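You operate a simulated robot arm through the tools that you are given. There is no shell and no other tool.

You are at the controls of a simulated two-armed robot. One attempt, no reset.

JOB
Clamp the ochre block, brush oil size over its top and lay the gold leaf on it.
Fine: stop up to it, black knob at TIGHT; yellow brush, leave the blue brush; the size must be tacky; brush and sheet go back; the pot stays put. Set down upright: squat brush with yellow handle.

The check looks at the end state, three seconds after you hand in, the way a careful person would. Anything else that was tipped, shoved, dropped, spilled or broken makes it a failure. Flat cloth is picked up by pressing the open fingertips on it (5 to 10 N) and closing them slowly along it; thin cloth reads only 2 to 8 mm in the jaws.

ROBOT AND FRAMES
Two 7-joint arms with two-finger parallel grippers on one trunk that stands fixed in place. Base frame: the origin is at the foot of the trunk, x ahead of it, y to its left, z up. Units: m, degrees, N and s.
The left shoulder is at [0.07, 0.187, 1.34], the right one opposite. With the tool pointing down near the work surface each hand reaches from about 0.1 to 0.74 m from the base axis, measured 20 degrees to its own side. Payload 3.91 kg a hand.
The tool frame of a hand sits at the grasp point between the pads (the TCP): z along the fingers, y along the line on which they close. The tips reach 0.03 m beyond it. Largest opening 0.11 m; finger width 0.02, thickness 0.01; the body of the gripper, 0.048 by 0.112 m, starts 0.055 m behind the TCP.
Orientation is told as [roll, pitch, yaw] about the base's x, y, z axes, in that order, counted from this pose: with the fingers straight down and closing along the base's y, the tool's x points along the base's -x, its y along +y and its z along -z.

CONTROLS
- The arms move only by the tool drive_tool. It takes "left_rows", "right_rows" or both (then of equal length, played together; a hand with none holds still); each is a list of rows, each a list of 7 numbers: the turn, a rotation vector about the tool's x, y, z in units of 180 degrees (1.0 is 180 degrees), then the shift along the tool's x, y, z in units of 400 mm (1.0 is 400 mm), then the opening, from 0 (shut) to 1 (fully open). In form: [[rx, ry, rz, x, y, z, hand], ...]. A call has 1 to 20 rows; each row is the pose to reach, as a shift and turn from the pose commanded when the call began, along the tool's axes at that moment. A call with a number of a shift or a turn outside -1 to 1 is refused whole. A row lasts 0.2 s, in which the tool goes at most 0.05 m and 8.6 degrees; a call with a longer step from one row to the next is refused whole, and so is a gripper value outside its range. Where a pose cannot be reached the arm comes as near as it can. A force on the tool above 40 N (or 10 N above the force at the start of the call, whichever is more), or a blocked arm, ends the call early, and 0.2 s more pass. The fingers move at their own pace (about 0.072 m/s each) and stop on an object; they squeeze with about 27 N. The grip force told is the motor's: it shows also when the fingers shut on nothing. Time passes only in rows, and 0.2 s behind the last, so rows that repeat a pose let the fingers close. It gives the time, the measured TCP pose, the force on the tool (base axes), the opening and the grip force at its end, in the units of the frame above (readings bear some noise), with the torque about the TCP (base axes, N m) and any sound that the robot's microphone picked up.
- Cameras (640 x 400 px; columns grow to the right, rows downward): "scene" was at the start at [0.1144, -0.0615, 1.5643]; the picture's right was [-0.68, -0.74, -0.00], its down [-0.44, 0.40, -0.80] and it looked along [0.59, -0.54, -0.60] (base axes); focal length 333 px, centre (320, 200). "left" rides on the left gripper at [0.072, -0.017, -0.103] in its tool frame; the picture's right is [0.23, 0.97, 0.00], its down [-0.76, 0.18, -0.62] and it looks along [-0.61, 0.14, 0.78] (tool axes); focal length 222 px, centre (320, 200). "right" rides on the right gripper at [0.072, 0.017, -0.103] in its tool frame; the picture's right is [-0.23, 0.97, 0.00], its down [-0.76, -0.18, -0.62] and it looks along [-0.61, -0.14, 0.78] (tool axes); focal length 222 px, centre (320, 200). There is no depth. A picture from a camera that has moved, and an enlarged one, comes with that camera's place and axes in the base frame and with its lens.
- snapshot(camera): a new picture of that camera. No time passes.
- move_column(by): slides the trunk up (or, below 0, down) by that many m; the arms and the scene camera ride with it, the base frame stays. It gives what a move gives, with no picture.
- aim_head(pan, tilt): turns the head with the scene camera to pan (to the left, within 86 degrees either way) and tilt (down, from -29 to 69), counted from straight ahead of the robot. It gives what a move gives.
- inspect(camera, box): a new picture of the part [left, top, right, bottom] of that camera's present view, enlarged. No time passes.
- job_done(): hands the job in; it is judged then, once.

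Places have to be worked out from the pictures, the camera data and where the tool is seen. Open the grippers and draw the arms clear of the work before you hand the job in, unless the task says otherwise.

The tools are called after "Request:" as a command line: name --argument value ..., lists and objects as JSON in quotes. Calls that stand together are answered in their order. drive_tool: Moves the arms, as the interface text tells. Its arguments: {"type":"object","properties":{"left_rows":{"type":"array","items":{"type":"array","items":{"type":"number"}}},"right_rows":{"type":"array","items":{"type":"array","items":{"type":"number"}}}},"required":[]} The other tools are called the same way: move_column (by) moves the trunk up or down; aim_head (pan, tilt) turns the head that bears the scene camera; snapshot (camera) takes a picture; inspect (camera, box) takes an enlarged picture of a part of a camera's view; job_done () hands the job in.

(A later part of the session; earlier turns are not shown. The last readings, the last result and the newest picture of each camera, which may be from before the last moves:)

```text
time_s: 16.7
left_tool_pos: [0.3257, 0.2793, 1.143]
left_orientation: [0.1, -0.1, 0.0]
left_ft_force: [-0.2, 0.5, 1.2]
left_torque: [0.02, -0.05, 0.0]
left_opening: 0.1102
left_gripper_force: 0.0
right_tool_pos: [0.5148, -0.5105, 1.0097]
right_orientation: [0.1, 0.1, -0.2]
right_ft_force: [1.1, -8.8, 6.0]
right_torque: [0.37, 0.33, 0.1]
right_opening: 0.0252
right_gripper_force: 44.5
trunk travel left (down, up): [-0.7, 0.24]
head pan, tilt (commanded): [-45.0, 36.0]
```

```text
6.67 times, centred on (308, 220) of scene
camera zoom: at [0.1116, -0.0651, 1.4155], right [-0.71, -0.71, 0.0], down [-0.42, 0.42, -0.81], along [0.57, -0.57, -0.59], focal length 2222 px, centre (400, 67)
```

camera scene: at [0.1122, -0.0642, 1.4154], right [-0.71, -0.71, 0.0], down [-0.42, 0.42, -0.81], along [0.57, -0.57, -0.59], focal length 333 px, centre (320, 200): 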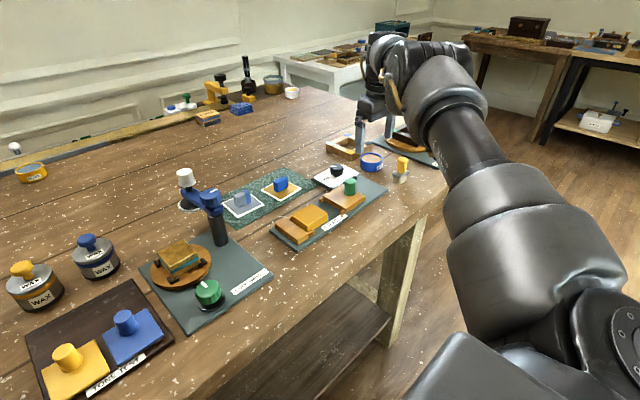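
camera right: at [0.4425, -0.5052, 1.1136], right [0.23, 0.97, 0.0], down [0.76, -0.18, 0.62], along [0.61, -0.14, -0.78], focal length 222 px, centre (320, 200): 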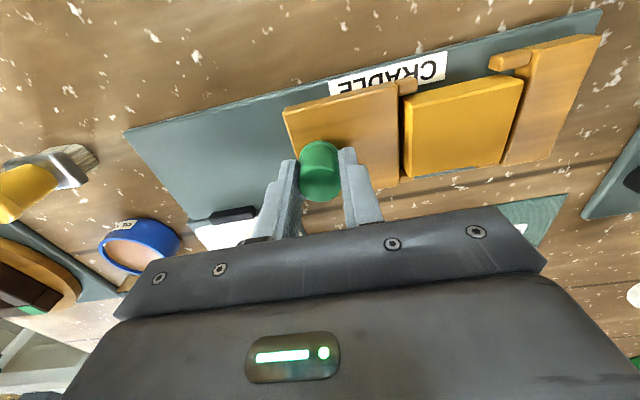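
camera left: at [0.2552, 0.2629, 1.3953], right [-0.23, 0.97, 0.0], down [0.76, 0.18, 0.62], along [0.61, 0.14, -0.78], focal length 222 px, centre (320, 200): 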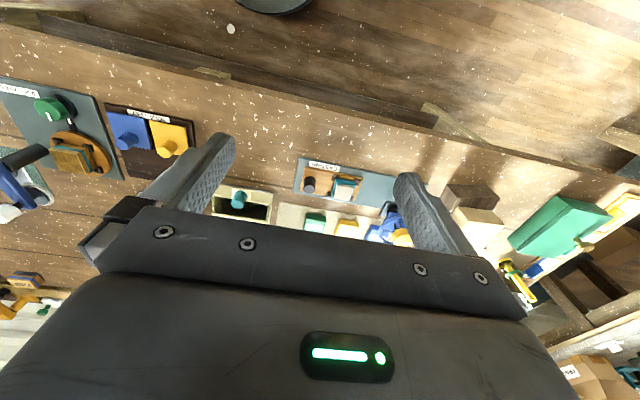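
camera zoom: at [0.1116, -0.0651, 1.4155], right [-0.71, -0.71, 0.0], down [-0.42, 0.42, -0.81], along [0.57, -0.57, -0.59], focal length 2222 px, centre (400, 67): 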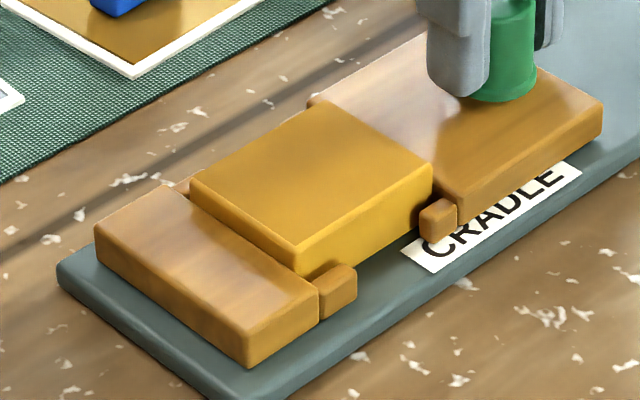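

Contact: −8.8 N along y, so the block is seated between the fixed end and the stop. I open the fingers a little to release the knob and rise.

Request:
drive_tool --right_rows '[[0, 0, 0, 0, 0, 0, 0.4], [0, 0, 0, 0, 0, 0, 0.4], [0, 0, 0, 0, 0, -0.05, 0.4], [0, 0, 0, 0, 0, -0.15, 0.4], [0, 0, 0, 0, 0, -0.25, 0.4]]'

Request:
snapshot --camera "right"

Request:
inspect --camera "scene" --box '[260, 190, 356, 250]'

```text
time_s: 17.9
left_tool_pos: [0.3265, 0.2807, 1.1409]
left_orientation: [0.0, -0.1, 0.1]
left_ft_force: [-0.2, -1.1, -1.0]
left_torque: [-0.01, -0.01, -0.01]
left_opening: 0.1099
left_gripper_force: 0.0
right_tool_pos: [0.5153, -0.5092, 1.111]
right_orientation: [-0.2, 0.0, 0.0]
right_ft_force: [0.5, 0.5, 0.2]
right_torque: [-0.05, -0.06, 0.01]
right_opening: 0.0437
right_gripper_force: 0.0
trunk travel left (down, up): [-0.7, 0.24]
head pan, tilt (commanded): [-45.0, 36.0]
```

```text
taken
camera right: at [0.4428, -0.4923, 1.2152], right [0.23, 0.97, 0.0], down [0.76, -0.18, 0.62], along [0.61, -0.14, -0.78], focal length 222 px, centre (320, 200)
```

right: 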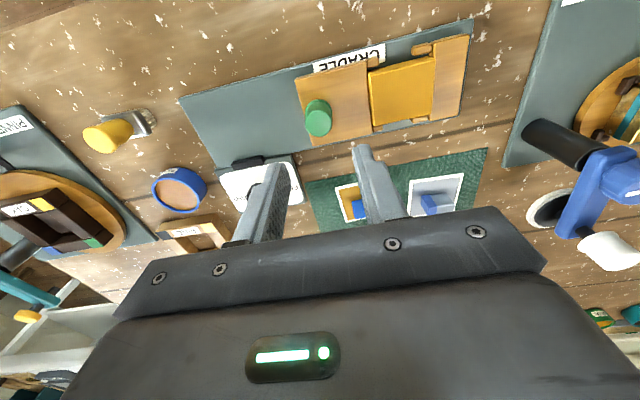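

```text
6.67 times, centred on (308, 220) of scene
camera zoom: at [0.1115, -0.0632, 1.4154], right [-0.71, -0.71, 0.0], down [-0.42, 0.41, -0.81], along [0.57, -0.57, -0.59], focal length 2222 px, centre (400, 67)
```

zoom: 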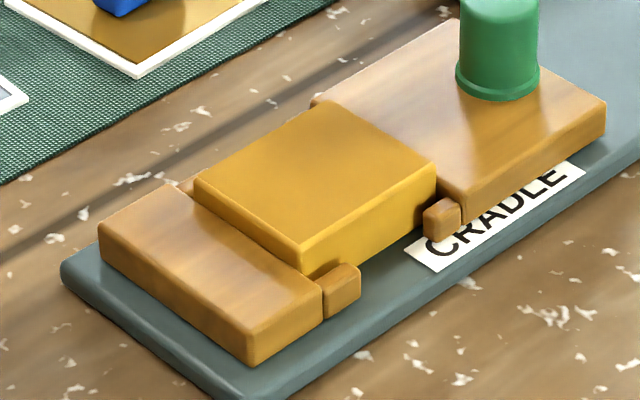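

The block stays clamped flush. Next I hover above the black knob at (0.603, −0.614) to read its pointer and the FREE/TIGHT marks.

Request:
drive_tool --right_rows '[[0, 0, 0, -0.055, -0.066, 0.007, 0.4], [0, 0, 0, -0.11, -0.131, 0.014, 0.4], [0, 0, 0, -0.165, -0.197, 0.021, 0.45], [0, 0, 0, -0.22, -0.2625, 0.0275, 0.5], [0, 0, 0, -0.22, -0.2625, 0.0275, 0.5]]'

Request:
snapshot --camera "right"

Request:
inspect --camera "right" --box '[260, 70, 400, 158]'

Request:
inspect --camera "scene" --box '[300, 150, 396, 210]'

```text
time_s: 19.1
left_tool_pos: [0.3278, 0.2803, 1.1423]
left_orientation: [0.0, 0.0, 0.1]
left_ft_force: [-0.1, -0.3, 0.0]
left_torque: [0.01, -0.03, 0.02]
left_opening: 0.1099
left_gripper_force: 0.2
right_tool_pos: [0.5752, -0.6002, 1.1029]
right_orientation: [0.1, 0.0, 0.0]
right_ft_force: [0.3, -0.2, 0.7]
right_torque: [0.0, 0.0, 0.01]
right_opening: 0.055
right_gripper_force: 0.1
right hand out of reach, approached as far as the arm can: row 3, 4, 5
trunk travel left (down, up): [-0.7, 0.24]
head pan, tilt (commanded): [-45.0, 36.0]
```

```text
taken
camera right: at [0.5026, -0.5833, 1.2058], right [0.23, 0.97, 0.0], down [0.76, -0.18, 0.62], along [0.61, -0.14, -0.78], focal length 222 px, centre (320, 200)
```

right: 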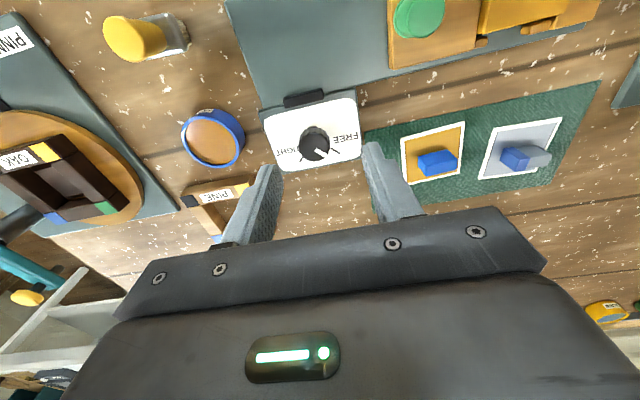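

```text
4.55 times, centred on (330, 114) of right
camera zoom: at [0.5026, -0.5833, 1.2058], right [0.23, 0.97, 0.0], down [0.76, -0.18, 0.62], along [0.61, -0.14, -0.78], focal length 1010 px, centre (274, 591)
```

zoom: 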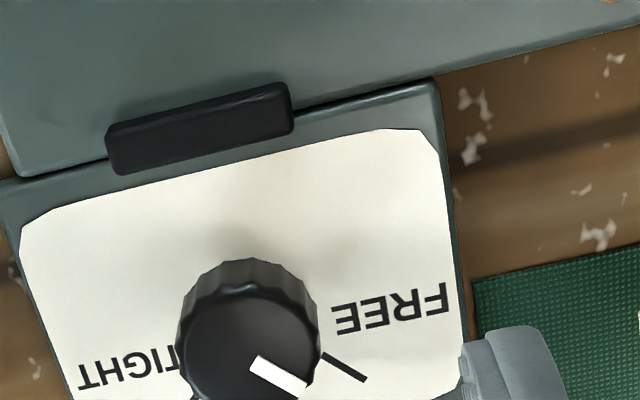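

```text
6.67 times, centred on (348, 180) of scene
camera zoom: at [0.1121, -0.0641, 1.4154], right [-0.71, -0.71, 0.0], down [-0.42, 0.42, -0.81], along [0.57, -0.57, -0.59], focal length 2222 px, centre (133, 333)
```

zoom: 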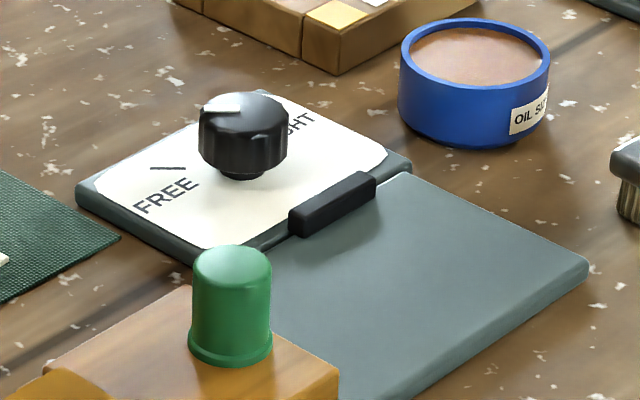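

The reach falls short here (only 0.575, −0.600) — with the shoulder low the wrist can't bend enough. A higher shoulder should help, so I raise the trunk back up by 0.15 m.

Request:
move_column --by 0.15

Request:
drive_tool --right_rows '[[0, 0, 0, -0.012, -0.006, 0.1, 0.5], [0, 0, 0, -0.025, -0.012, 0.2, 0.5], [0, 0, 0, -0.04, -0.02, 0.3, 0.5], [0, 0, 0, -0.055, -0.027, 0.4, 0.5], [0, 0, 0, -0.07, -0.0345, 0.48, 0.5], [0, 0, 0, -0.07, -0.0345, 0.48, 0.5]]'

Request:
snapshot --camera "right"

```text
time_s: 20.8
left_tool_pos: [0.3269, 0.2803, 1.2923]
left_orientation: [0.0, 0.0, 0.1]
left_ft_force: [-0.6, -0.1, -0.1]
left_torque: [-0.03, 0.0, 0.02]
left_opening: 0.1102
left_gripper_force: 0.1
right_tool_pos: [0.5755, -0.6003, 1.2517]
right_orientation: [0.1, 0.0, 0.0]
right_ft_force: [0.5, -0.9, -0.3]
right_torque: [0.04, -0.04, 0.0]
right_opening: 0.0548
right_gripper_force: 0.0
trunk travel left (down, up): [-0.85, 0.09]
head pan, tilt (commanded): [-45.0, 36.0]
```

```text
time_s: 22.2
left_tool_pos: [0.328, 0.2808, 1.2925]
left_orientation: [0.1, 0.0, 0.1]
left_ft_force: [0.5, -0.2, -0.6]
left_torque: [-0.03, -0.02, 0.01]
left_opening: 0.1098
left_gripper_force: 0.2
right_tool_pos: [0.5895, -0.6072, 1.0758]
right_orientation: [0.0, -0.1, -0.1]
right_ft_force: [0.7, 0.9, 0.8]
right_torque: [0.01, -0.04, 0.03]
right_opening: 0.055
right_gripper_force: 0.1
right hand out of reach, approached as far as the arm can: row 5, 6
trunk travel left (down, up): [-0.85, 0.09]
head pan, tilt (commanded): [-45.0, 36.0]
```

```text
taken
camera right: at [0.518, -0.5897, 1.1791], right [0.23, 0.97, 0.0], down [0.76, -0.18, 0.62], along [0.61, -0.14, -0.78], focal length 222 px, centre (320, 200)
```

right: 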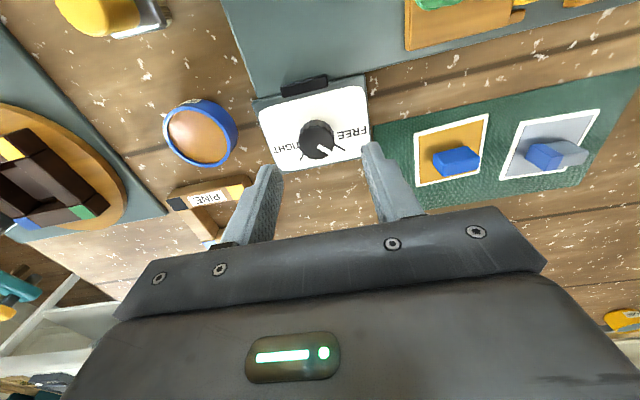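

At z 1.076 it gets to (0.590, −0.607), ~15 mm short. Wrist yaw probably matters, so I try turning the hand 45° toward the arm's own direction while asking for the knob position.

Request:
drive_tool --right_rows '[[0, 0, 0.042, 0, 0, 0, 0.5], [0, 0, 0.084, 0, 0, 0, 0.5], [0, 0, 0.126, 0, 0, 0, 0.5], [0, 0, 0.168, 0, 0, 0, 0.5], [0, 0, 0.21, 0, 0, 0, 0.5], [0, 0, 0.25, 0, 0, 0, 0.5], [0, 0, 0.25, -0.017, -0.0085, 0, 0.5], [0, 0, 0.25, -0.034, -0.017, 0, 0.5], [0, 0, 0.25, -0.034, -0.017, 0.04, 0.5]]'

Request:
snapshot --camera "right"

Request:
snapshot --camera "scene"

```text
time_s: 24.2
left_tool_pos: [0.3281, 0.2799, 1.2925]
left_orientation: [0.0, 0.0, 0.0]
left_ft_force: [-0.2, 0.0, 0.5]
left_torque: [0.0, 0.0, -0.01]
left_opening: 0.1097
left_gripper_force: 0.1
right_tool_pos: [0.5868, -0.6067, 1.0772]
right_orientation: [0.2, 0.0, -44.9]
right_ft_force: [0.6, 0.0, 0.0]
right_torque: [0.0, 0.05, 0.01]
right_opening: 0.0548
right_gripper_force: 0.0
right hand out of reach, approached as far as the arm can: row 7, 8, 9
trunk travel left (down, up): [-0.85, 0.09]
head pan, tilt (commanded): [-45.0, 36.0]
```

```text
taken
camera right: at [0.5473, -0.5431, 1.1796], right [0.85, 0.53, 0.0], down [0.41, -0.66, 0.62], along [0.33, -0.53, -0.78], focal length 222 px, centre (320, 200)
```

right: 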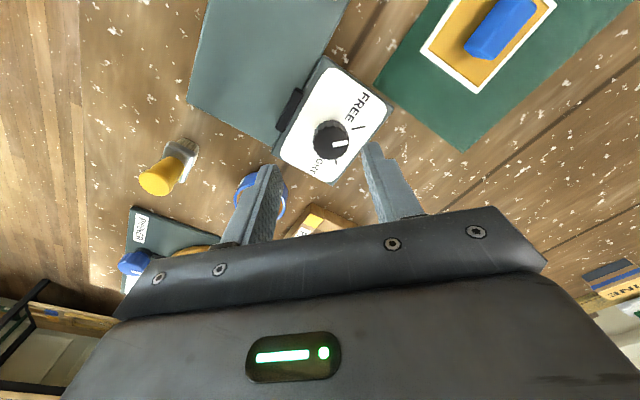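

```text
taken
camera scene: at [0.112, -0.0646, 1.5654], right [-0.71, -0.71, 0.0], down [-0.42, 0.42, -0.81], along [0.57, -0.57, -0.59], focal length 333 px, centre (320, 200)
```

scene: 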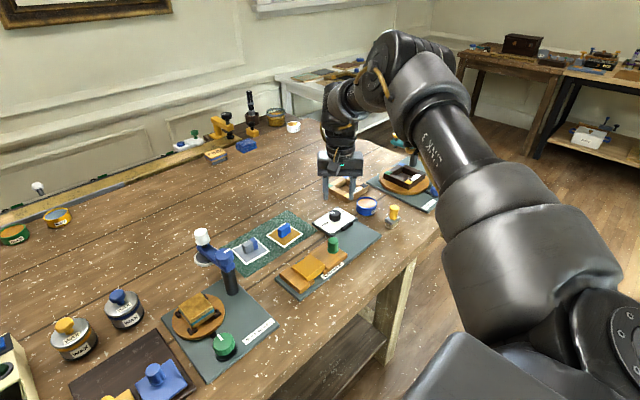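

Yaw makes no difference; it is a wrist-distance limit of about 15–20 mm here. A slight outward tilt of the hand should gain that, so I test a 10° tilt about the tool's y with the target over the knob.

Request:
drive_tool --right_rows '[[0, -0.028, 0, -0.01, 0.004, 0, 0.5], [0, -0.0556, 0, -0.02, 0.008, 0, 0.5], [0, -0.0556, 0, -0.03, 0.012, 0.03, 0.5], [0, -0.0556, 0, -0.0415, 0.0157, 0.06, 0.5]]'

Request:
snapshot --camera "right"

```text
time_s: 25.2
left_tool_pos: [0.3277, 0.2812, 1.2917]
left_orientation: [0.0, -0.1, 0.1]
left_ft_force: [-0.5, -0.1, 0.2]
left_torque: [0.03, 0.02, 0.01]
left_opening: 0.11
left_gripper_force: 0.1
right_tool_pos: [0.5993, -0.6125, 1.0554]
right_orientation: [0.2, -10.1, -45.0]
right_ft_force: [0.2, 0.5, 0.6]
right_torque: [0.0, 0.0, 0.0]
right_opening: 0.0549
right_gripper_force: 0.0
right hand out of reach, approached as far as the arm can: row 4
trunk travel left (down, up): [-0.85, 0.09]
head pan, tilt (commanded): [-45.0, 36.0]
```

```text
taken
camera right: at [0.548, -0.5373, 1.145], right [0.85, 0.53, 0.04], down [0.33, -0.58, 0.75], along [0.42, -0.62, -0.66], focal length 222 px, centre (320, 200)
```

right: 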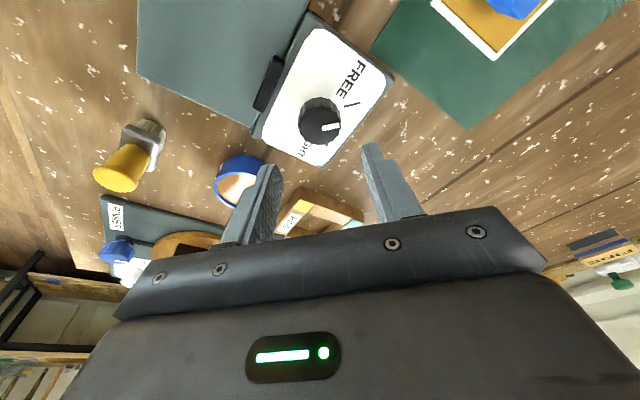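

With tilt it gains only ~13 mm, so the limit isn't simple distance. I test whether the pot position is reachable from this arm configuration (hand vertical again, z≈1.08), to learn the shape of the limit.

Request:
drive_tool --right_rows '[[0, 0.028, 0, 0.03, 0.0, -0.03, 0.5], [0, 0.0556, 0, 0.06, -0.03, -0.06, 0.5], [0, 0.0556, -0.04, 0.02, -0.1, -0.08, 0.5], [0, 0.0556, -0.04, -0.04, -0.17, -0.08, 0.5], [0, 0.0556, -0.04, -0.1, -0.2, -0.08, 0.5], [0, 0.0556, -0.04, -0.13, -0.24, -0.07, 0.5]]'

Request:
snapshot --camera "scene"

```text
time_s: 26.6
left_tool_pos: [0.3273, 0.279, 1.2932]
left_orientation: [0.0, -0.1, 0.1]
left_ft_force: [-0.2, 0.2, 0.2]
left_torque: [0.0, 0.0, -0.02]
left_opening: 0.1099
left_gripper_force: 0.0
right_tool_pos: [0.548, -0.7033, 1.1024]
right_orientation: [-0.6, 0.0, -37.8]
right_ft_force: [-0.2, -0.1, 0.0]
right_torque: [-0.02, -0.03, 0.0]
right_opening: 0.0549
right_gripper_force: 0.1
right hand out of reach, approached as far as the arm can: row 5, 6
trunk travel left (down, up): [-0.85, 0.09]
head pan, tilt (commanded): [-45.0, 36.0]
```

```text
taken
camera scene: at [0.1109, -0.0649, 1.5655], right [-0.71, -0.71, 0.0], down [-0.42, 0.42, -0.81], along [0.57, -0.57, -0.59], focal length 333 px, centre (320, 200)
```

scene: 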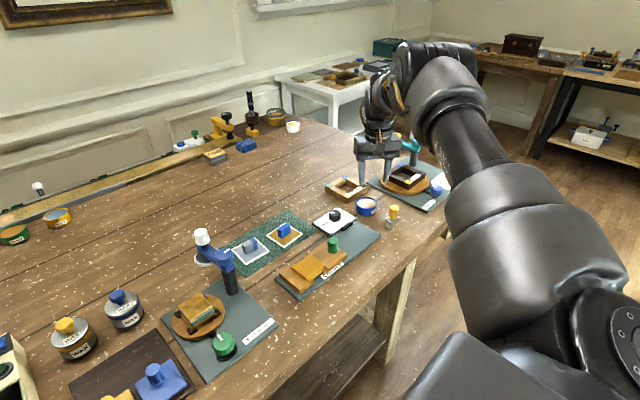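

I probe the limit: first up to z≈1.2 over the pot, then straight down in the same call, to see which rows become unreachable.

Request:
drive_tool --right_rows '[[0, 0, 0, 0, 0, -0.08, 0.5], [0, 0, 0, -0.02, 0.002, -0.16, 0.5], [0, 0, 0, -0.045, 0.004, -0.245, 0.5], [0, 0, 0, -0.066, 0.007, -0.245, 0.5], [0, 0, 0, -0.066, 0.007, -0.2, 0.5], [0, 0, 0, -0.066, 0.007, -0.15, 0.5], [0, 0, 0, -0.066, 0.007, -0.1, 0.5], [0, 0, 0, -0.066, 0.007, -0.05, 0.5], [0, 0, 0, -0.066, 0.007, 0, 0.5], [0, 0, 0, -0.066, 0.007, 0.05, 0.5]]'

```text
time_s: 28.8
left_tool_pos: [0.3276, 0.2792, 1.2921]
left_orientation: [0.0, 0.0, 0.1]
left_ft_force: [1.0, 0.3, 0.1]
left_torque: [-0.03, -0.01, -0.01]
left_opening: 0.1103
left_gripper_force: 0.0
right_tool_pos: [0.5464, -0.6984, 1.0965]
right_orientation: [-0.6, 0.0, -37.9]
right_ft_force: [0.0, -0.1, -0.3]
right_torque: [-0.01, 0.03, -0.02]
right_opening: 0.0552
right_gripper_force: 0.2
right hand out of reach, approached as far as the arm can: row 6, 7, 8, 9, 10
trunk travel left (down, up): [-0.85, 0.09]
head pan, tilt (commanded): [-45.0, 36.0]
```

So the reach shrinks with depth below the shoulder (about 0.74 m shoulder-to-TCP). Lowering the trunk ~0.1 should make the knob reachable; I first retreat to (0.58, −0.60, 1.14), turning the hand to yaw +45° ready for a 90° clockwise turn.

Request:
drive_tool --right_rows '[[0, 0, -0.046, 0, 0.024, -0.05, 0.5], [0, 0, -0.092, 0.01, 0.049, -0.109, 0.5], [0, 0, -0.138, 0.03, 0.074, -0.109, 0.5], [0, 0, -0.184, 0.045, 0.1, -0.109, 0.5], [0, 0, -0.23, 0.06, 0.15, -0.109, 0.5], [0, 0, -0.276, 0.0848, 0.2, -0.109, 0.5], [0, 0, -0.322, 0.0848, 0.2456, -0.109, 0.5], [0, 0, -0.368, 0.0848, 0.2456, -0.109, 0.5], [0, 0, -0.414, 0.0848, 0.2456, -0.109, 0.5], [0, 0, -0.46, 0.0848, 0.2456, -0.109, 0.5]]'

Request:
move_column --by -0.1

Request:
snapshot --camera "right"

Request:
snapshot --camera "scene"

```text
time_s: 31.0
left_tool_pos: [0.3292, 0.2808, 1.2911]
left_orientation: [0.0, 0.0, 0.1]
left_ft_force: [0.2, 0.2, -0.2]
left_torque: [0.02, 0.01, -0.02]
left_opening: 0.11
left_gripper_force: 0.1
right_tool_pos: [0.5797, -0.5984, 1.1387]
right_orientation: [0.0, 0.6, 45.1]
right_ft_force: [0.5, 0.2, 0.2]
right_torque: [0.0, -0.02, 0.02]
right_opening: 0.0551
right_gripper_force: 0.0
trunk travel left (down, up): [-0.85, 0.09]
head pan, tilt (commanded): [-45.0, 36.0]
```

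```text
time_s: 32.4
left_tool_pos: [0.3271, 0.2807, 1.1926]
left_orientation: [0.0, 0.0, 0.1]
left_ft_force: [-0.5, 0.0, 0.0]
left_torque: [0.0, 0.04, 0.0]
left_opening: 0.1101
left_gripper_force: 0.0
right_tool_pos: [0.579, -0.6002, 1.0378]
right_orientation: [-0.1, 0.6, 45.0]
right_ft_force: [-0.1, 0.3, -0.1]
right_torque: [0.01, 0.0, -0.01]
right_opening: 0.0549
right_gripper_force: 0.1
trunk travel left (down, up): [-0.75, 0.19]
head pan, tilt (commanded): [-45.0, 36.0]
```

```text
taken
camera right: at [0.5166, -0.6374, 1.1432], right [-0.53, 0.85, 0.0], down [0.67, 0.42, 0.62], along [0.52, 0.32, -0.79], focal length 222 px, centre (320, 200)
```

right: 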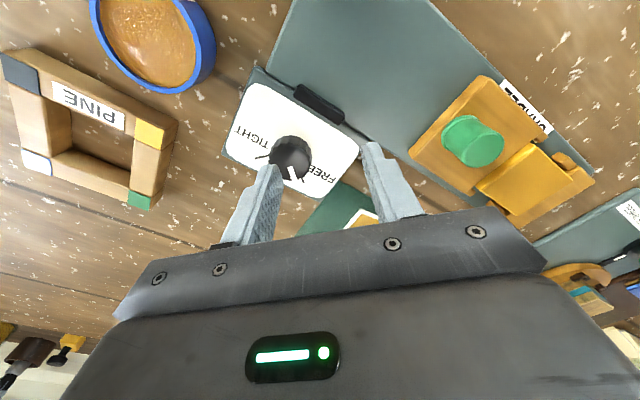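

```text
taken
camera scene: at [0.1119, -0.0642, 1.4655], right [-0.71, -0.71, 0.0], down [-0.42, 0.42, -0.81], along [0.57, -0.57, -0.59], focal length 333 px, centre (320, 200)
```

scene: 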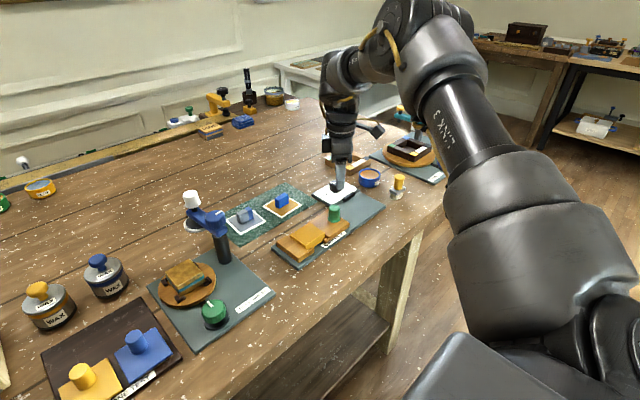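

The TIGHT tick is visible at −45°, FREE at +45°, pointer on FREE. I move the hand over the knob centre (0.603, −0.6145) at z≈1.03.

Request:
drive_tool --right_rows '[[0, 0, 0, -0.006, -0.025, 0, 0.55], [0, 0, 0, -0.012, -0.05, 0.005, 0.55], [0, 0, 0, -0.0168, -0.068, 0.01, 0.55], [0, 0, 0, -0.0168, -0.068, 0.015, 0.55]]'

Request:
snapshot --camera "right"

Request:
inspect --camera "scene" --box '[290, 140, 418, 220]'

```text
time_s: 33.4
left_tool_pos: [0.3292, 0.281, 1.1917]
left_orientation: [0.0, -0.1, 0.0]
left_ft_force: [-0.9, -0.6, -0.2]
left_torque: [-0.05, 0.0, -0.01]
left_opening: 0.1101
left_gripper_force: 0.1
right_tool_pos: [0.603, -0.614, 1.0327]
right_orientation: [-0.1, 0.6, 45.0]
right_ft_force: [-0.2, -0.2, 0.1]
right_torque: [0.01, 0.02, 0.01]
right_opening: 0.0605
right_gripper_force: 0.1
trunk travel left (down, up): [-0.75, 0.19]
head pan, tilt (commanded): [-45.0, 36.0]
```

```text
taken
camera right: at [0.5414, -0.6517, 1.137], right [-0.53, 0.85, 0.0], down [0.67, 0.42, 0.62], along [0.52, 0.32, -0.79], focal length 222 px, centre (320, 200)
```

right: 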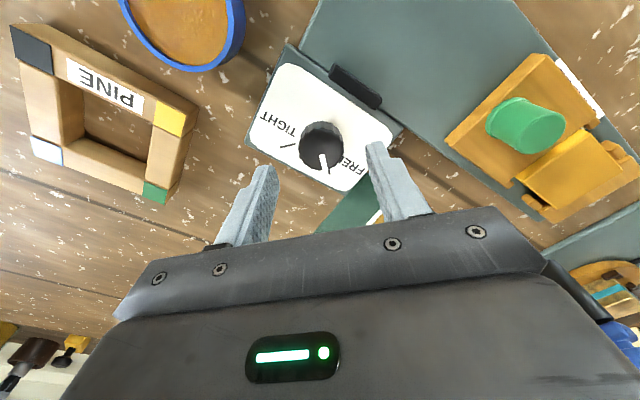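

```text
5.00 times, centred on (354, 180) of scene
camera zoom: at [0.1122, -0.0642, 1.4654], right [-0.71, -0.71, 0.0], down [-0.42, 0.42, -0.81], along [0.57, -0.57, -0.59], focal length 1666 px, centre (150, 300)
```

zoom: 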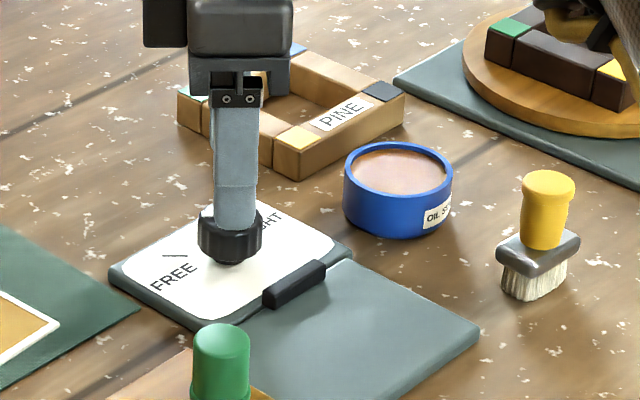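

Hand reached the spot vertically. I zoom in to verify that the knob is centred between the fingers.

Request:
inspect --camera "right" --box '[240, 100, 400, 200]'

```text
4.00 times, centred on (320, 150) of right
camera zoom: at [0.5414, -0.6517, 1.137], right [-0.53, 0.85, 0.0], down [0.67, 0.42, 0.62], along [0.52, 0.32, -0.79], focal length 888 px, centre (320, 400)
```

zoom: 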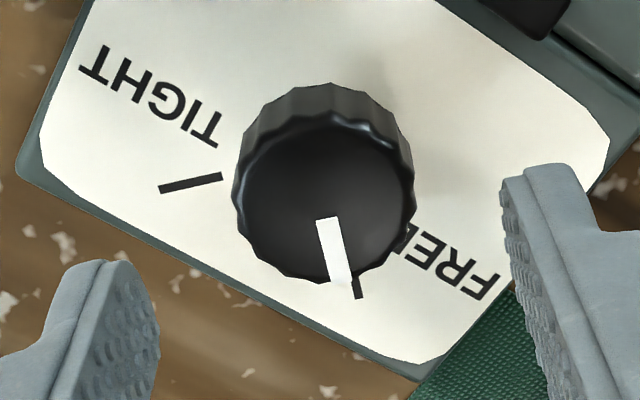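

The knob is centred between the fingers (as predicted at image (320,151)). I narrow to 50 mm and descend to put the tips about 6 mm above the plate.

Request:
drive_tool --right_rows '[[0, 0, 0, 0, 0, 0.0, 0.455], [0, 0, 0, 0, 0, 0.04, 0.455], [0, 0, 0, 0, 0, 0.075, 0.455], [0, 0, 0, 0, 0, 0.099, 0.455]]'

Request:
inspect --camera "scene" --box '[306, 150, 386, 200]'

```text
time_s: 34.4
left_tool_pos: [0.3273, 0.2811, 1.1918]
left_orientation: [0.0, -0.1, 0.2]
left_ft_force: [-0.7, -0.6, 0.4]
left_torque: [0.03, 0.0, 0.01]
left_opening: 0.1102
left_gripper_force: 0.0
right_tool_pos: [0.5983, -0.6104, 0.9947]
right_orientation: [-0.1, 0.5, 45.0]
right_ft_force: [0.0, -0.2, 0.6]
right_torque: [0.01, 0.0, 0.0]
right_opening: 0.0502
right_gripper_force: 0.0
right hand out of reach, approached as far as the arm can: row 4
trunk travel left (down, up): [-0.75, 0.19]
head pan, tilt (commanded): [-45.0, 36.0]
```

```text
8.00 times, centred on (346, 175) of scene
camera zoom: at [0.1119, -0.064, 1.4654], right [-0.71, -0.71, 0.0], down [-0.42, 0.42, -0.81], along [0.57, -0.57, -0.59], focal length 2666 px, centre (112, 400)
```

zoom: 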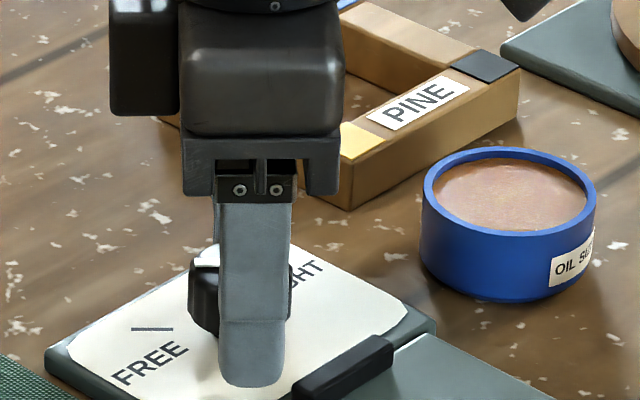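

It clipped 6 mm short at the last row. I lift, lower the trunk 6 cm more so the arm is less stretched, and come down again.

Request:
drive_tool --right_rows '[[0, 0, 0, 0, 0, -0.075, 0.455], [0, 0, 0, 0, 0, -0.15, 0.455], [0, 0, 0, 0, 0, -0.225, 0.455]]'

Request:
move_column --by -0.06

```text
time_s: 35.2
left_tool_pos: [0.3279, 0.2816, 1.1923]
left_orientation: [-0.1, 0.0, 0.0]
left_ft_force: [0.6, 0.4, -0.1]
left_torque: [0.01, 0.0, -0.03]
left_opening: 0.11
left_gripper_force: 0.0
right_tool_pos: [0.5974, -0.6094, 1.0847]
right_orientation: [0.0, 0.6, 45.0]
right_ft_force: [-0.9, -0.4, 0.4]
right_torque: [0.01, 0.04, 0.0]
right_opening: 0.0499
right_gripper_force: 0.0
trunk travel left (down, up): [-0.75, 0.19]
head pan, tilt (commanded): [-45.0, 36.0]
```

```text
time_s: 36.2
left_tool_pos: [0.3275, 0.2804, 1.131]
left_orientation: [0.0, -0.1, 0.2]
left_ft_force: [-0.7, 0.2, -0.4]
left_torque: [0.0, -0.04, -0.01]
left_opening: 0.1098
left_gripper_force: 0.1
right_tool_pos: [0.5968, -0.611, 1.0251]
right_orientation: [0.0, 0.6, 45.0]
right_ft_force: [0.0, 0.1, 0.0]
right_torque: [0.01, -0.02, -0.03]
right_opening: 0.0501
right_gripper_force: 0.1
trunk travel left (down, up): [-0.69, 0.25]
head pan, tilt (commanded): [-45.0, 36.0]
```

Now I shift 7 mm to the knob centre and descend to z≈0.993.

Request:
drive_tool --right_rows '[[0, 0, 0, -0.0035, -0.0177, 0, 0.455], [0, 0, 0, -0.0035, -0.0177, 0.03, 0.455], [0, 0, 0, -0.0035, -0.0177, 0.06, 0.455], [0, 0, 0, -0.0035, -0.0177, 0.08, 0.455]]'

Request:
inspect --camera "right" --box '[240, 100, 400, 200]'

```text
time_s: 37.2
left_tool_pos: [0.3271, 0.279, 1.1321]
left_orientation: [0.0, 0.0, 0.1]
left_ft_force: [1.3, -0.2, 0.1]
left_torque: [-0.01, -0.05, -0.01]
left_opening: 0.1101
left_gripper_force: 0.1
right_tool_pos: [0.6039, -0.6145, 0.9919]
right_orientation: [0.1, 0.6, 44.8]
right_ft_force: [-0.9, -0.3, 0.5]
right_torque: [0.03, 0.02, -0.02]
right_opening: 0.0502
right_gripper_force: 0.0
right hand out of reach, approached as far as the arm can: row 1
trunk travel left (down, up): [-0.69, 0.25]
head pan, tilt (commanded): [-45.0, 36.0]
```

```text
4.00 times, centred on (320, 150) of right
camera zoom: at [0.5409, -0.6534, 1.0969], right [-0.53, 0.85, 0.0], down [0.67, 0.42, 0.62], along [0.52, 0.32, -0.79], focal length 888 px, centre (320, 400)
```

zoom: 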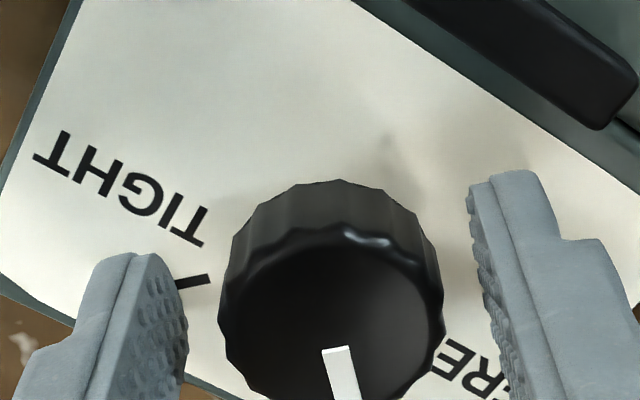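

The knob sits between the pads. I close on it.

Request:
drive_tool --right_rows '[[0, 0, 0, 0, 0, 0, 0.2], [0, 0, 0, 0, 0, 0, 0.2], [0, 0, 0, 0, 0, 0, 0.2]]'

```text
time_s: 38.0
left_tool_pos: [0.3269, 0.2815, 1.1319]
left_orientation: [0.0, -0.1, 0.1]
left_ft_force: [0.6, -1.1, -0.3]
left_torque: [0.01, 0.02, 0.0]
left_opening: 0.1102
left_gripper_force: 0.2
right_tool_pos: [0.602, -0.6124, 0.9918]
right_orientation: [0.2, 0.5, 45.0]
right_ft_force: [-8.4, 10.7, -9.2]
right_torque: [0.12, -0.03, 0.04]
right_opening: 0.0334
right_gripper_force: 44.8
trunk travel left (down, up): [-0.69, 0.25]
head pan, tilt (commanded): [-45.0, 36.0]
```

Gripped (33 mm) with a ~13 N sideways load, meaning the knob centre is ~2.5 mm toward the tool's +y. I shift to relieve that, then turn in stages toward TIGHT.

Request:
drive_tool --right_rows '[[0, 0, 0, 0, 0.0035, 0, 0.2], [0, 0, 0, 0, 0.0065, 0, 0.2]]'

```text
time_s: 38.6
left_tool_pos: [0.3287, 0.279, 1.1319]
left_orientation: [0.2, 0.0, 0.1]
left_ft_force: [0.6, -0.9, -0.4]
left_torque: [0.01, 0.02, 0.01]
left_opening: 0.11
left_gripper_force: 0.2
right_tool_pos: [0.6024, -0.6137, 0.9917]
right_orientation: [-0.1, 0.6, 45.1]
right_ft_force: [1.0, 0.0, -5.2]
right_torque: [-0.16, 0.31, 0.0]
right_opening: 0.0336
right_gripper_force: 45.1
trunk travel left (down, up): [-0.69, 0.25]
head pan, tilt (commanded): [-45.0, 36.0]
```

The side load is gone. I turn the knob clockwise (about tool +z) by 40° first and check.

Request:
drive_tool --right_rows '[[0, 0, 0.037, 0, 0, 0, 0.2], [0, 0, 0.074, 0, 0, 0, 0.2], [0, 0, 0.111, 0, 0, 0, 0.2], [0, 0, 0.148, 0, 0, 0, 0.2], [0, 0, 0.185, 0, 0, 0, 0.2], [0, 0, 0.222, 0, 0, 0, 0.2]]'

Request:
inspect --camera "right" --box '[240, 100, 400, 200]'

```text
time_s: 40.0
left_tool_pos: [0.3279, 0.2796, 1.1328]
left_orientation: [0.0, 0.0, 0.1]
left_ft_force: [-0.7, 0.2, 0.0]
left_torque: [0.03, -0.03, 0.02]
left_opening: 0.1101
left_gripper_force: 0.1
right_tool_pos: [0.6024, -0.6127, 0.9923]
right_orientation: [-0.3, 0.5, 4.8]
right_ft_force: [1.4, 1.5, -4.7]
right_torque: [0.57, 0.78, 0.03]
right_opening: 0.0336
right_gripper_force: 45.4
trunk travel left (down, up): [-0.69, 0.25]
head pan, tilt (commanded): [-45.0, 36.0]
```

```text
4.00 times, centred on (320, 150) of right
camera zoom: at [0.5294, -0.6015, 1.0966], right [0.14, 0.99, -0.01], down [0.78, -0.11, 0.62], along [0.61, -0.09, -0.79], focal length 888 px, centre (320, 400)
```

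zoom: 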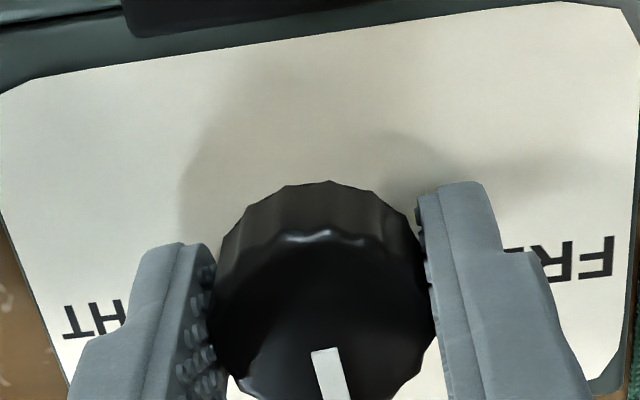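

The knob turns with the hand. I continue another 50° to bring it to TIGHT.

Request:
drive_tool --right_rows '[[0, 0, 0.04, 0, 0, 0, 0.2], [0, 0, 0.08, 0, 0, 0, 0.2], [0, 0, 0.12, 0, 0, 0, 0.2], [0, 0, 0.16, 0, 0, 0, 0.2], [0, 0, 0.2, 0, 0, 0, 0.2], [0, 0, 0.24, 0, 0, 0, 0.2], [0, 0, 0.278, 0, 0, 0, 0.2]]'

Request:
inspect --camera "right" --box '[200, 80, 440, 230]'

Request:
inspect --camera "scene" --box '[306, 150, 386, 200]'

```text
time_s: 41.6
left_tool_pos: [0.3285, 0.2804, 1.1325]
left_orientation: [0.1, 0.0, 0.1]
left_ft_force: [0.7, -0.5, 0.1]
left_torque: [0.02, 0.01, 0.01]
left_opening: 0.1101
left_gripper_force: 0.0
right_tool_pos: [0.6023, -0.612, 0.9924]
right_orientation: [-0.5, 0.0, -45.2]
right_ft_force: [2.2, 6.2, -6.6]
right_torque: [1.17, 0.25, 0.18]
right_opening: 0.034
right_gripper_force: 45.2
trunk travel left (down, up): [-0.69, 0.25]
head pan, tilt (commanded): [-45.0, 36.0]
```

```text
2.67 times, centred on (320, 155) of right
camera zoom: at [0.564, -0.5481, 1.096], right [0.85, 0.53, -0.01], down [0.42, -0.66, 0.62], along [0.32, -0.53, -0.78], focal length 592 px, centre (320, 320)
```

zoom: 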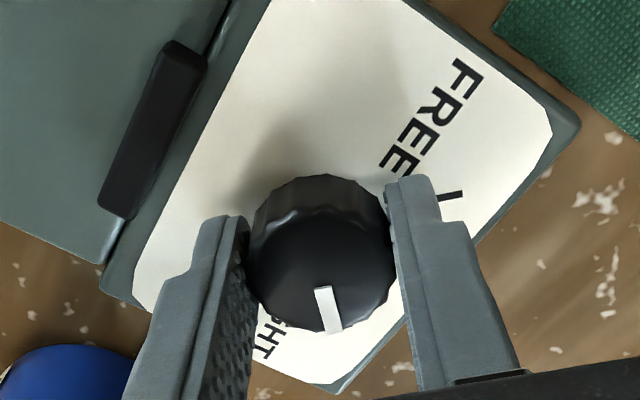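

```text
8.00 times, centred on (346, 175) of scene
camera zoom: at [0.1136, -0.064, 1.4053], right [-0.71, -0.71, 0.0], down [-0.42, 0.42, -0.81], along [0.57, -0.57, -0.59], focal length 2666 px, centre (112, 400)
```

zoom: 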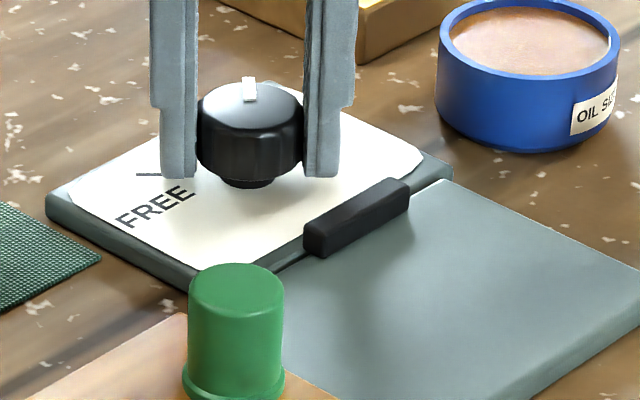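

The turn is complete at 90°. I release the knob, lift off and check that the pointer sits at the TIGHT mark.

Request:
drive_tool --right_rows '[[0, 0, 0, 0, 0, 0, 0.455], [0, 0, 0, 0, 0, 0, 0.455], [0, 0, 0, 0, 0, -0.04, 0.455], [0, 0, 0, 0, 0, -0.1, 0.455], [0, 0, 0, 0.04, 0, -0.16, 0.455]]'

Request:
inspect --camera "right" --box '[200, 80, 440, 230]'

Request:
inspect --camera "scene" --box '[306, 140, 402, 200]'

```text
time_s: 42.8
left_tool_pos: [0.3264, 0.2802, 1.1327]
left_orientation: [0.0, -0.1, 0.1]
left_ft_force: [0.8, -0.6, 0.1]
left_torque: [-0.03, 0.02, 0.0]
left_opening: 0.1102
left_gripper_force: 0.0
right_tool_pos: [0.585, -0.5962, 1.0572]
right_orientation: [-0.5, -0.1, -45.0]
right_ft_force: [-0.3, 0.0, -0.2]
right_torque: [0.03, 0.02, 0.02]
right_opening: 0.05
right_gripper_force: 0.1
right hand out of reach, approached as far as the arm can: row 4, 5
trunk travel left (down, up): [-0.69, 0.25]
head pan, tilt (commanded): [-45.0, 36.0]
```

```text
2.67 times, centred on (320, 155) of right
camera zoom: at [0.5459, -0.5328, 1.1598], right [0.85, 0.53, -0.01], down [0.42, -0.66, 0.63], along [0.32, -0.54, -0.78], focal length 592 px, centre (320, 320)
```

zoom: 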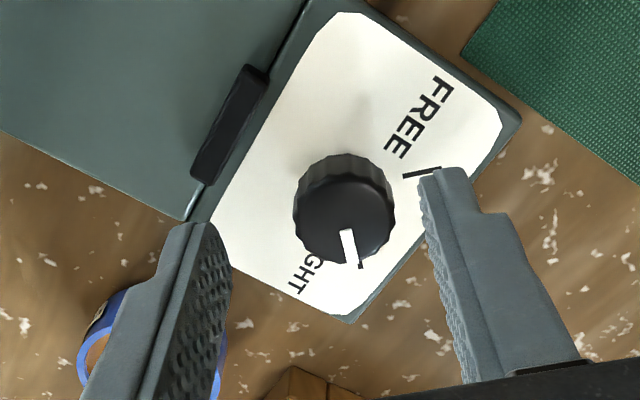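

```text
6.67 times, centred on (354, 170) of scene
camera zoom: at [0.1107, -0.0629, 1.4055], right [-0.71, -0.71, 0.0], down [-0.41, 0.41, -0.81], along [0.57, -0.57, -0.59], focal length 2222 px, centre (93, 400)
```

zoom: 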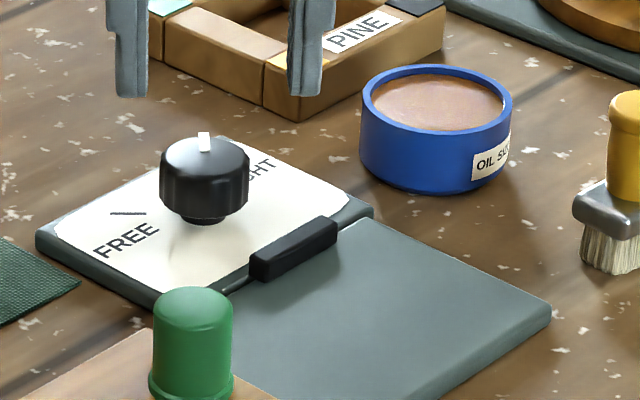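

The pointer is exactly on the TIGHT tick. Now to the yellow brush: I move over to about (0.48, −0.716) at z≈1.085 with the hand turned back to yaw 0 and take a look.

Request:
drive_tool --right_rows '[[0, 0, -0.036, 0, -0.03, -0.04, 0.5], [0, 0, -0.072, 0, -0.09, -0.075, 0.5], [0, 0, -0.108, 0, -0.15, -0.075, 0.5], [0, 0, -0.144, -0.01, -0.21, -0.075, 0.5], [0, 0, -0.18, -0.02, -0.27, -0.075, 0.5], [0, 0, -0.216, -0.0265, -0.33, -0.075, 0.5], [0, 0, -0.25, -0.0265, -0.3977, -0.075, 0.5], [0, 0, -0.25, -0.0265, -0.3977, -0.075, 0.5]]'

Request:
snapshot --camera "right"

Request:
snapshot --camera "scene"

```text
time_s: 44.6
left_tool_pos: [0.3286, 0.2803, 1.1324]
left_orientation: [0.0, 0.1, 0.1]
left_ft_force: [0.2, 0.3, -0.2]
left_torque: [0.0, 0.02, -0.01]
left_opening: 0.1097
left_gripper_force: 0.1
right_tool_pos: [0.4807, -0.7174, 1.086]
right_orientation: [-0.4, 0.3, 0.1]
right_ft_force: [0.4, -0.3, 0.3]
right_torque: [0.01, 0.02, 0.0]
right_opening: 0.0549
right_gripper_force: 0.1
trunk travel left (down, up): [-0.69, 0.25]
head pan, tilt (commanded): [-45.0, 36.0]
```

```text
taken
camera right: at [0.4088, -0.6988, 1.1904], right [0.23, 0.97, -0.01], down [0.77, -0.17, 0.62], along [0.6, -0.15, -0.79], focal length 222 px, centre (320, 200)
```

right: 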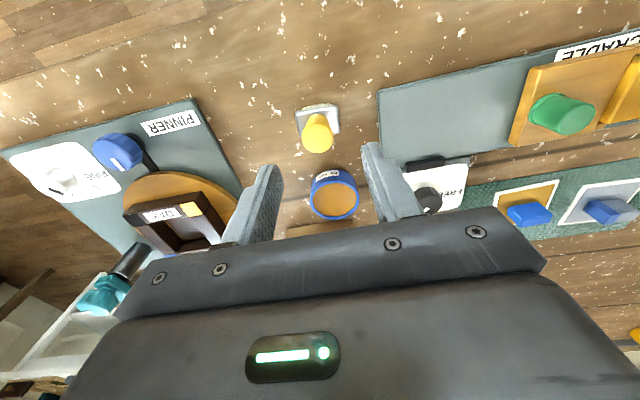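

```text
taken
camera scene: at [0.1126, -0.0637, 1.4054], right [-0.71, -0.71, 0.0], down [-0.42, 0.42, -0.81], along [0.57, -0.57, -0.59], focal length 333 px, centre (320, 200)
```

scene: 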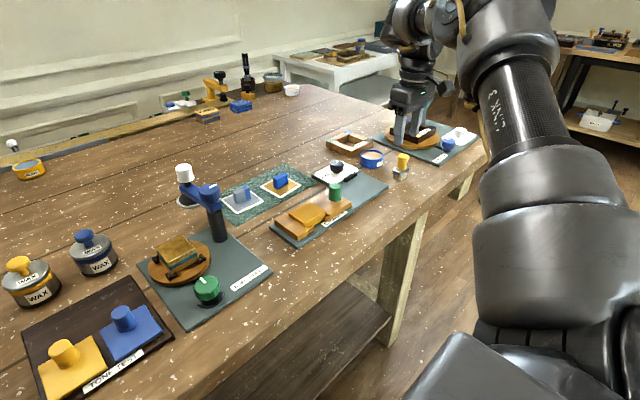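

I zoom on the brush for an exact fix.

Request:
inspect --camera "right" --box '[264, 80, 376, 150]'

Request:
inspect --camera "scene" --box '[350, 135, 430, 185]'

```text
5.71 times, centred on (320, 115) of right
camera zoom: at [0.4088, -0.6988, 1.1904], right [0.23, 0.97, -0.01], down [0.77, -0.17, 0.62], along [0.6, -0.15, -0.79], focal length 1269 px, centre (320, 686)
```

zoom: 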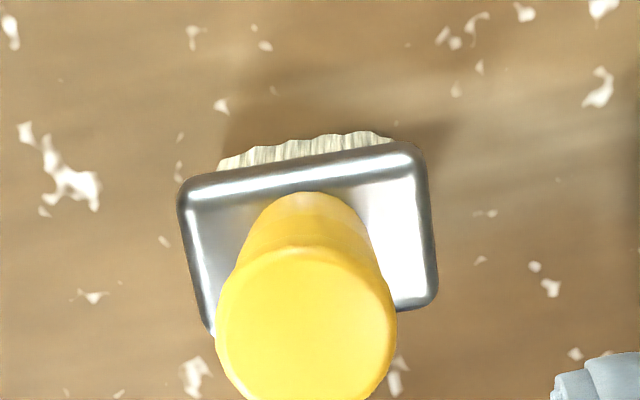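

```text
8.00 times, centred on (390, 160) of scene
camera zoom: at [0.1126, -0.0637, 1.4054], right [-0.71, -0.71, 0.0], down [-0.42, 0.42, -0.81], along [0.57, -0.57, -0.59], focal length 2666 px, centre (-240, 520)
```

zoom: 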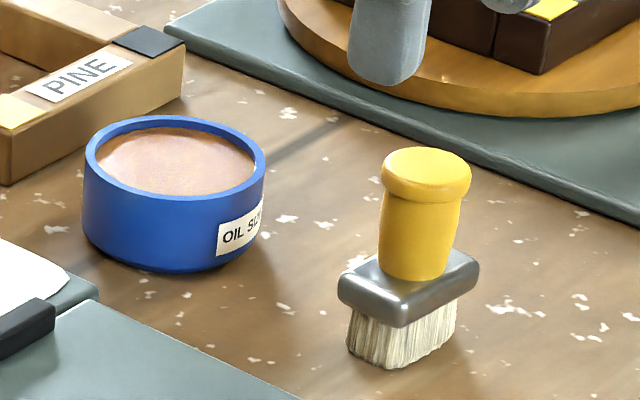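

The brush stands at about (0.4805, −0.720), handle top ≈1.013, ferrule top ≈0.974, its wide side along y. I descend with open fingers until the tips are just above the ferrule.

Request:
drive_tool --right_rows '[[0, 0, 0, 0, -0.00625, 0.03, 0.5], [0, 0, 0, 0, -0.00625, 0.09, 0.5], [0, 0, 0, 0, -0.00625, 0.15, 0.5], [0, 0, 0, 0, -0.00625, 0.193, 0.5]]'

Request:
inspect --camera "right" --box '[240, 90, 400, 190]'

Request:
inspect --camera "scene" --box '[350, 135, 430, 185]'

```text
time_s: 45.6
left_tool_pos: [0.3272, 0.2807, 1.1324]
left_orientation: [0.0, 0.1, 0.0]
left_ft_force: [-0.6, 0.1, -0.5]
left_torque: [0.03, -0.02, -0.01]
left_opening: 0.1099
left_gripper_force: 0.1
right_tool_pos: [0.4804, -0.721, 1.0084]
right_orientation: [-0.4, 0.4, 0.0]
right_ft_force: [-0.5, -0.3, 0.1]
right_torque: [0.0, 0.0, 0.02]
right_opening: 0.055
right_gripper_force: 0.1
trunk travel left (down, up): [-0.69, 0.25]
head pan, tilt (commanded): [-45.0, 36.0]
```

```text
4.00 times, centred on (320, 140) of right
camera zoom: at [0.4093, -0.7027, 1.1124], right [0.23, 0.97, -0.01], down [0.77, -0.17, 0.62], along [0.6, -0.15, -0.79], focal length 888 px, centre (320, 440)
```

zoom: 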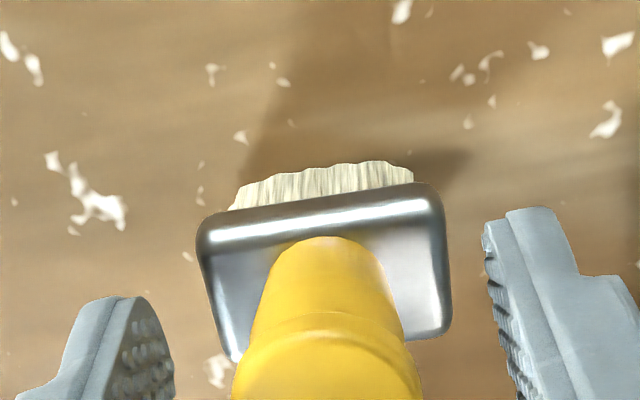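

```text
8.00 times, centred on (390, 160) of scene
camera zoom: at [0.1123, -0.0648, 1.4054], right [-0.71, -0.71, 0.0], down [-0.42, 0.42, -0.81], along [0.57, -0.57, -0.59], focal length 2666 px, centre (-240, 520)
```

zoom: 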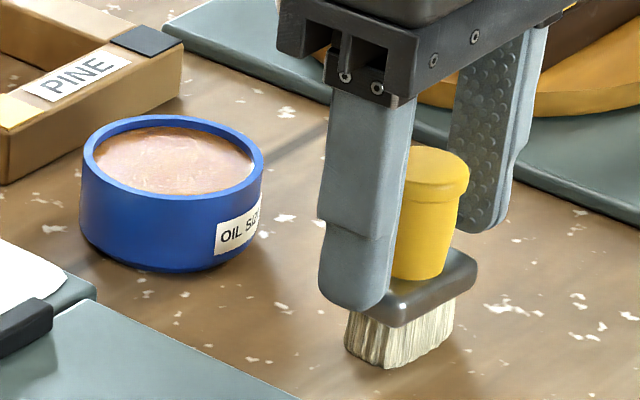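

Well aligned; I raise 3 mm for clearance above the ferrule and close on the handle.

Request:
drive_tool --right_rows '[[0, 0, 0, 0, 0, -0.0075, 0.5], [0, 0, 0, 0, 0, -0.0075, 0.3], [0, 0, 0, 0, 0, -0.0075, 0.1], [0, 0, 0, 0, 0, -0.0075, 0.1], [0, 0, 0, 0, 0, -0.0075, 0.1]]'

Request:
inspect --camera "scene" --box '[350, 135, 430, 185]'

Request:
inspect --camera "right" --box '[240, 90, 400, 190]'

```text
time_s: 46.8
left_tool_pos: [0.3281, 0.2811, 1.1326]
left_orientation: [0.0, 0.0, 0.1]
left_ft_force: [-0.1, -0.6, 0.6]
left_torque: [0.01, -0.01, 0.0]
left_opening: 0.1099
left_gripper_force: 0.1
right_tool_pos: [0.4803, -0.7201, 1.0122]
right_orientation: [-0.5, 0.4, -0.1]
right_ft_force: [-0.5, 0.2, 1.2]
right_torque: [0.04, 0.03, -0.01]
right_opening: 0.0227
right_gripper_force: 27.0
trunk travel left (down, up): [-0.69, 0.25]
head pan, tilt (commanded): [-45.0, 36.0]
```

```text
8.00 times, centred on (390, 160) of scene
camera zoom: at [0.1121, -0.0641, 1.4054], right [-0.71, -0.71, 0.0], down [-0.42, 0.42, -0.81], along [0.57, -0.57, -0.59], focal length 2666 px, centre (-240, 520)
```

zoom: 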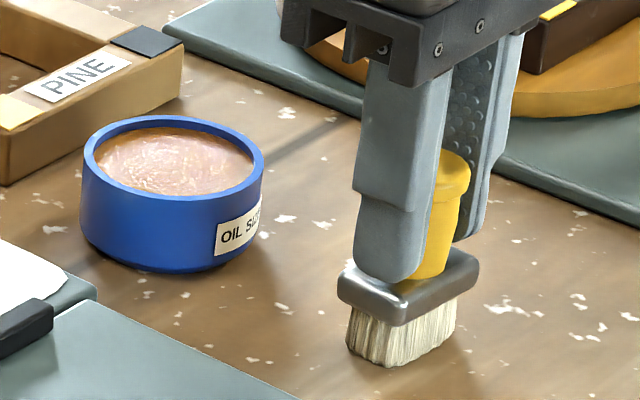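

```text
4.00 times, centred on (320, 140) of right
camera zoom: at [0.4082, -0.7022, 1.1164], right [0.23, 0.97, -0.01], down [0.77, -0.17, 0.62], along [0.6, -0.15, -0.79], focal length 888 px, centre (320, 440)
```

zoom: 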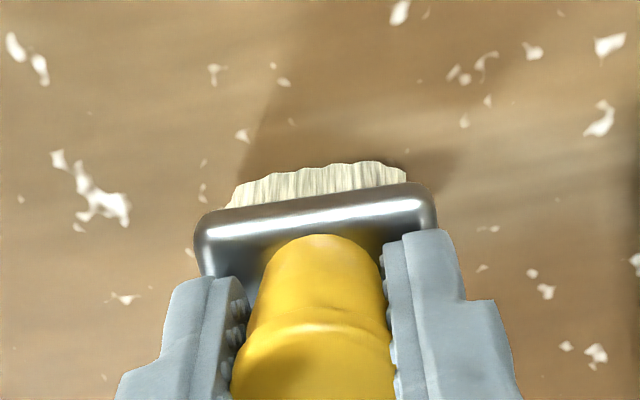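

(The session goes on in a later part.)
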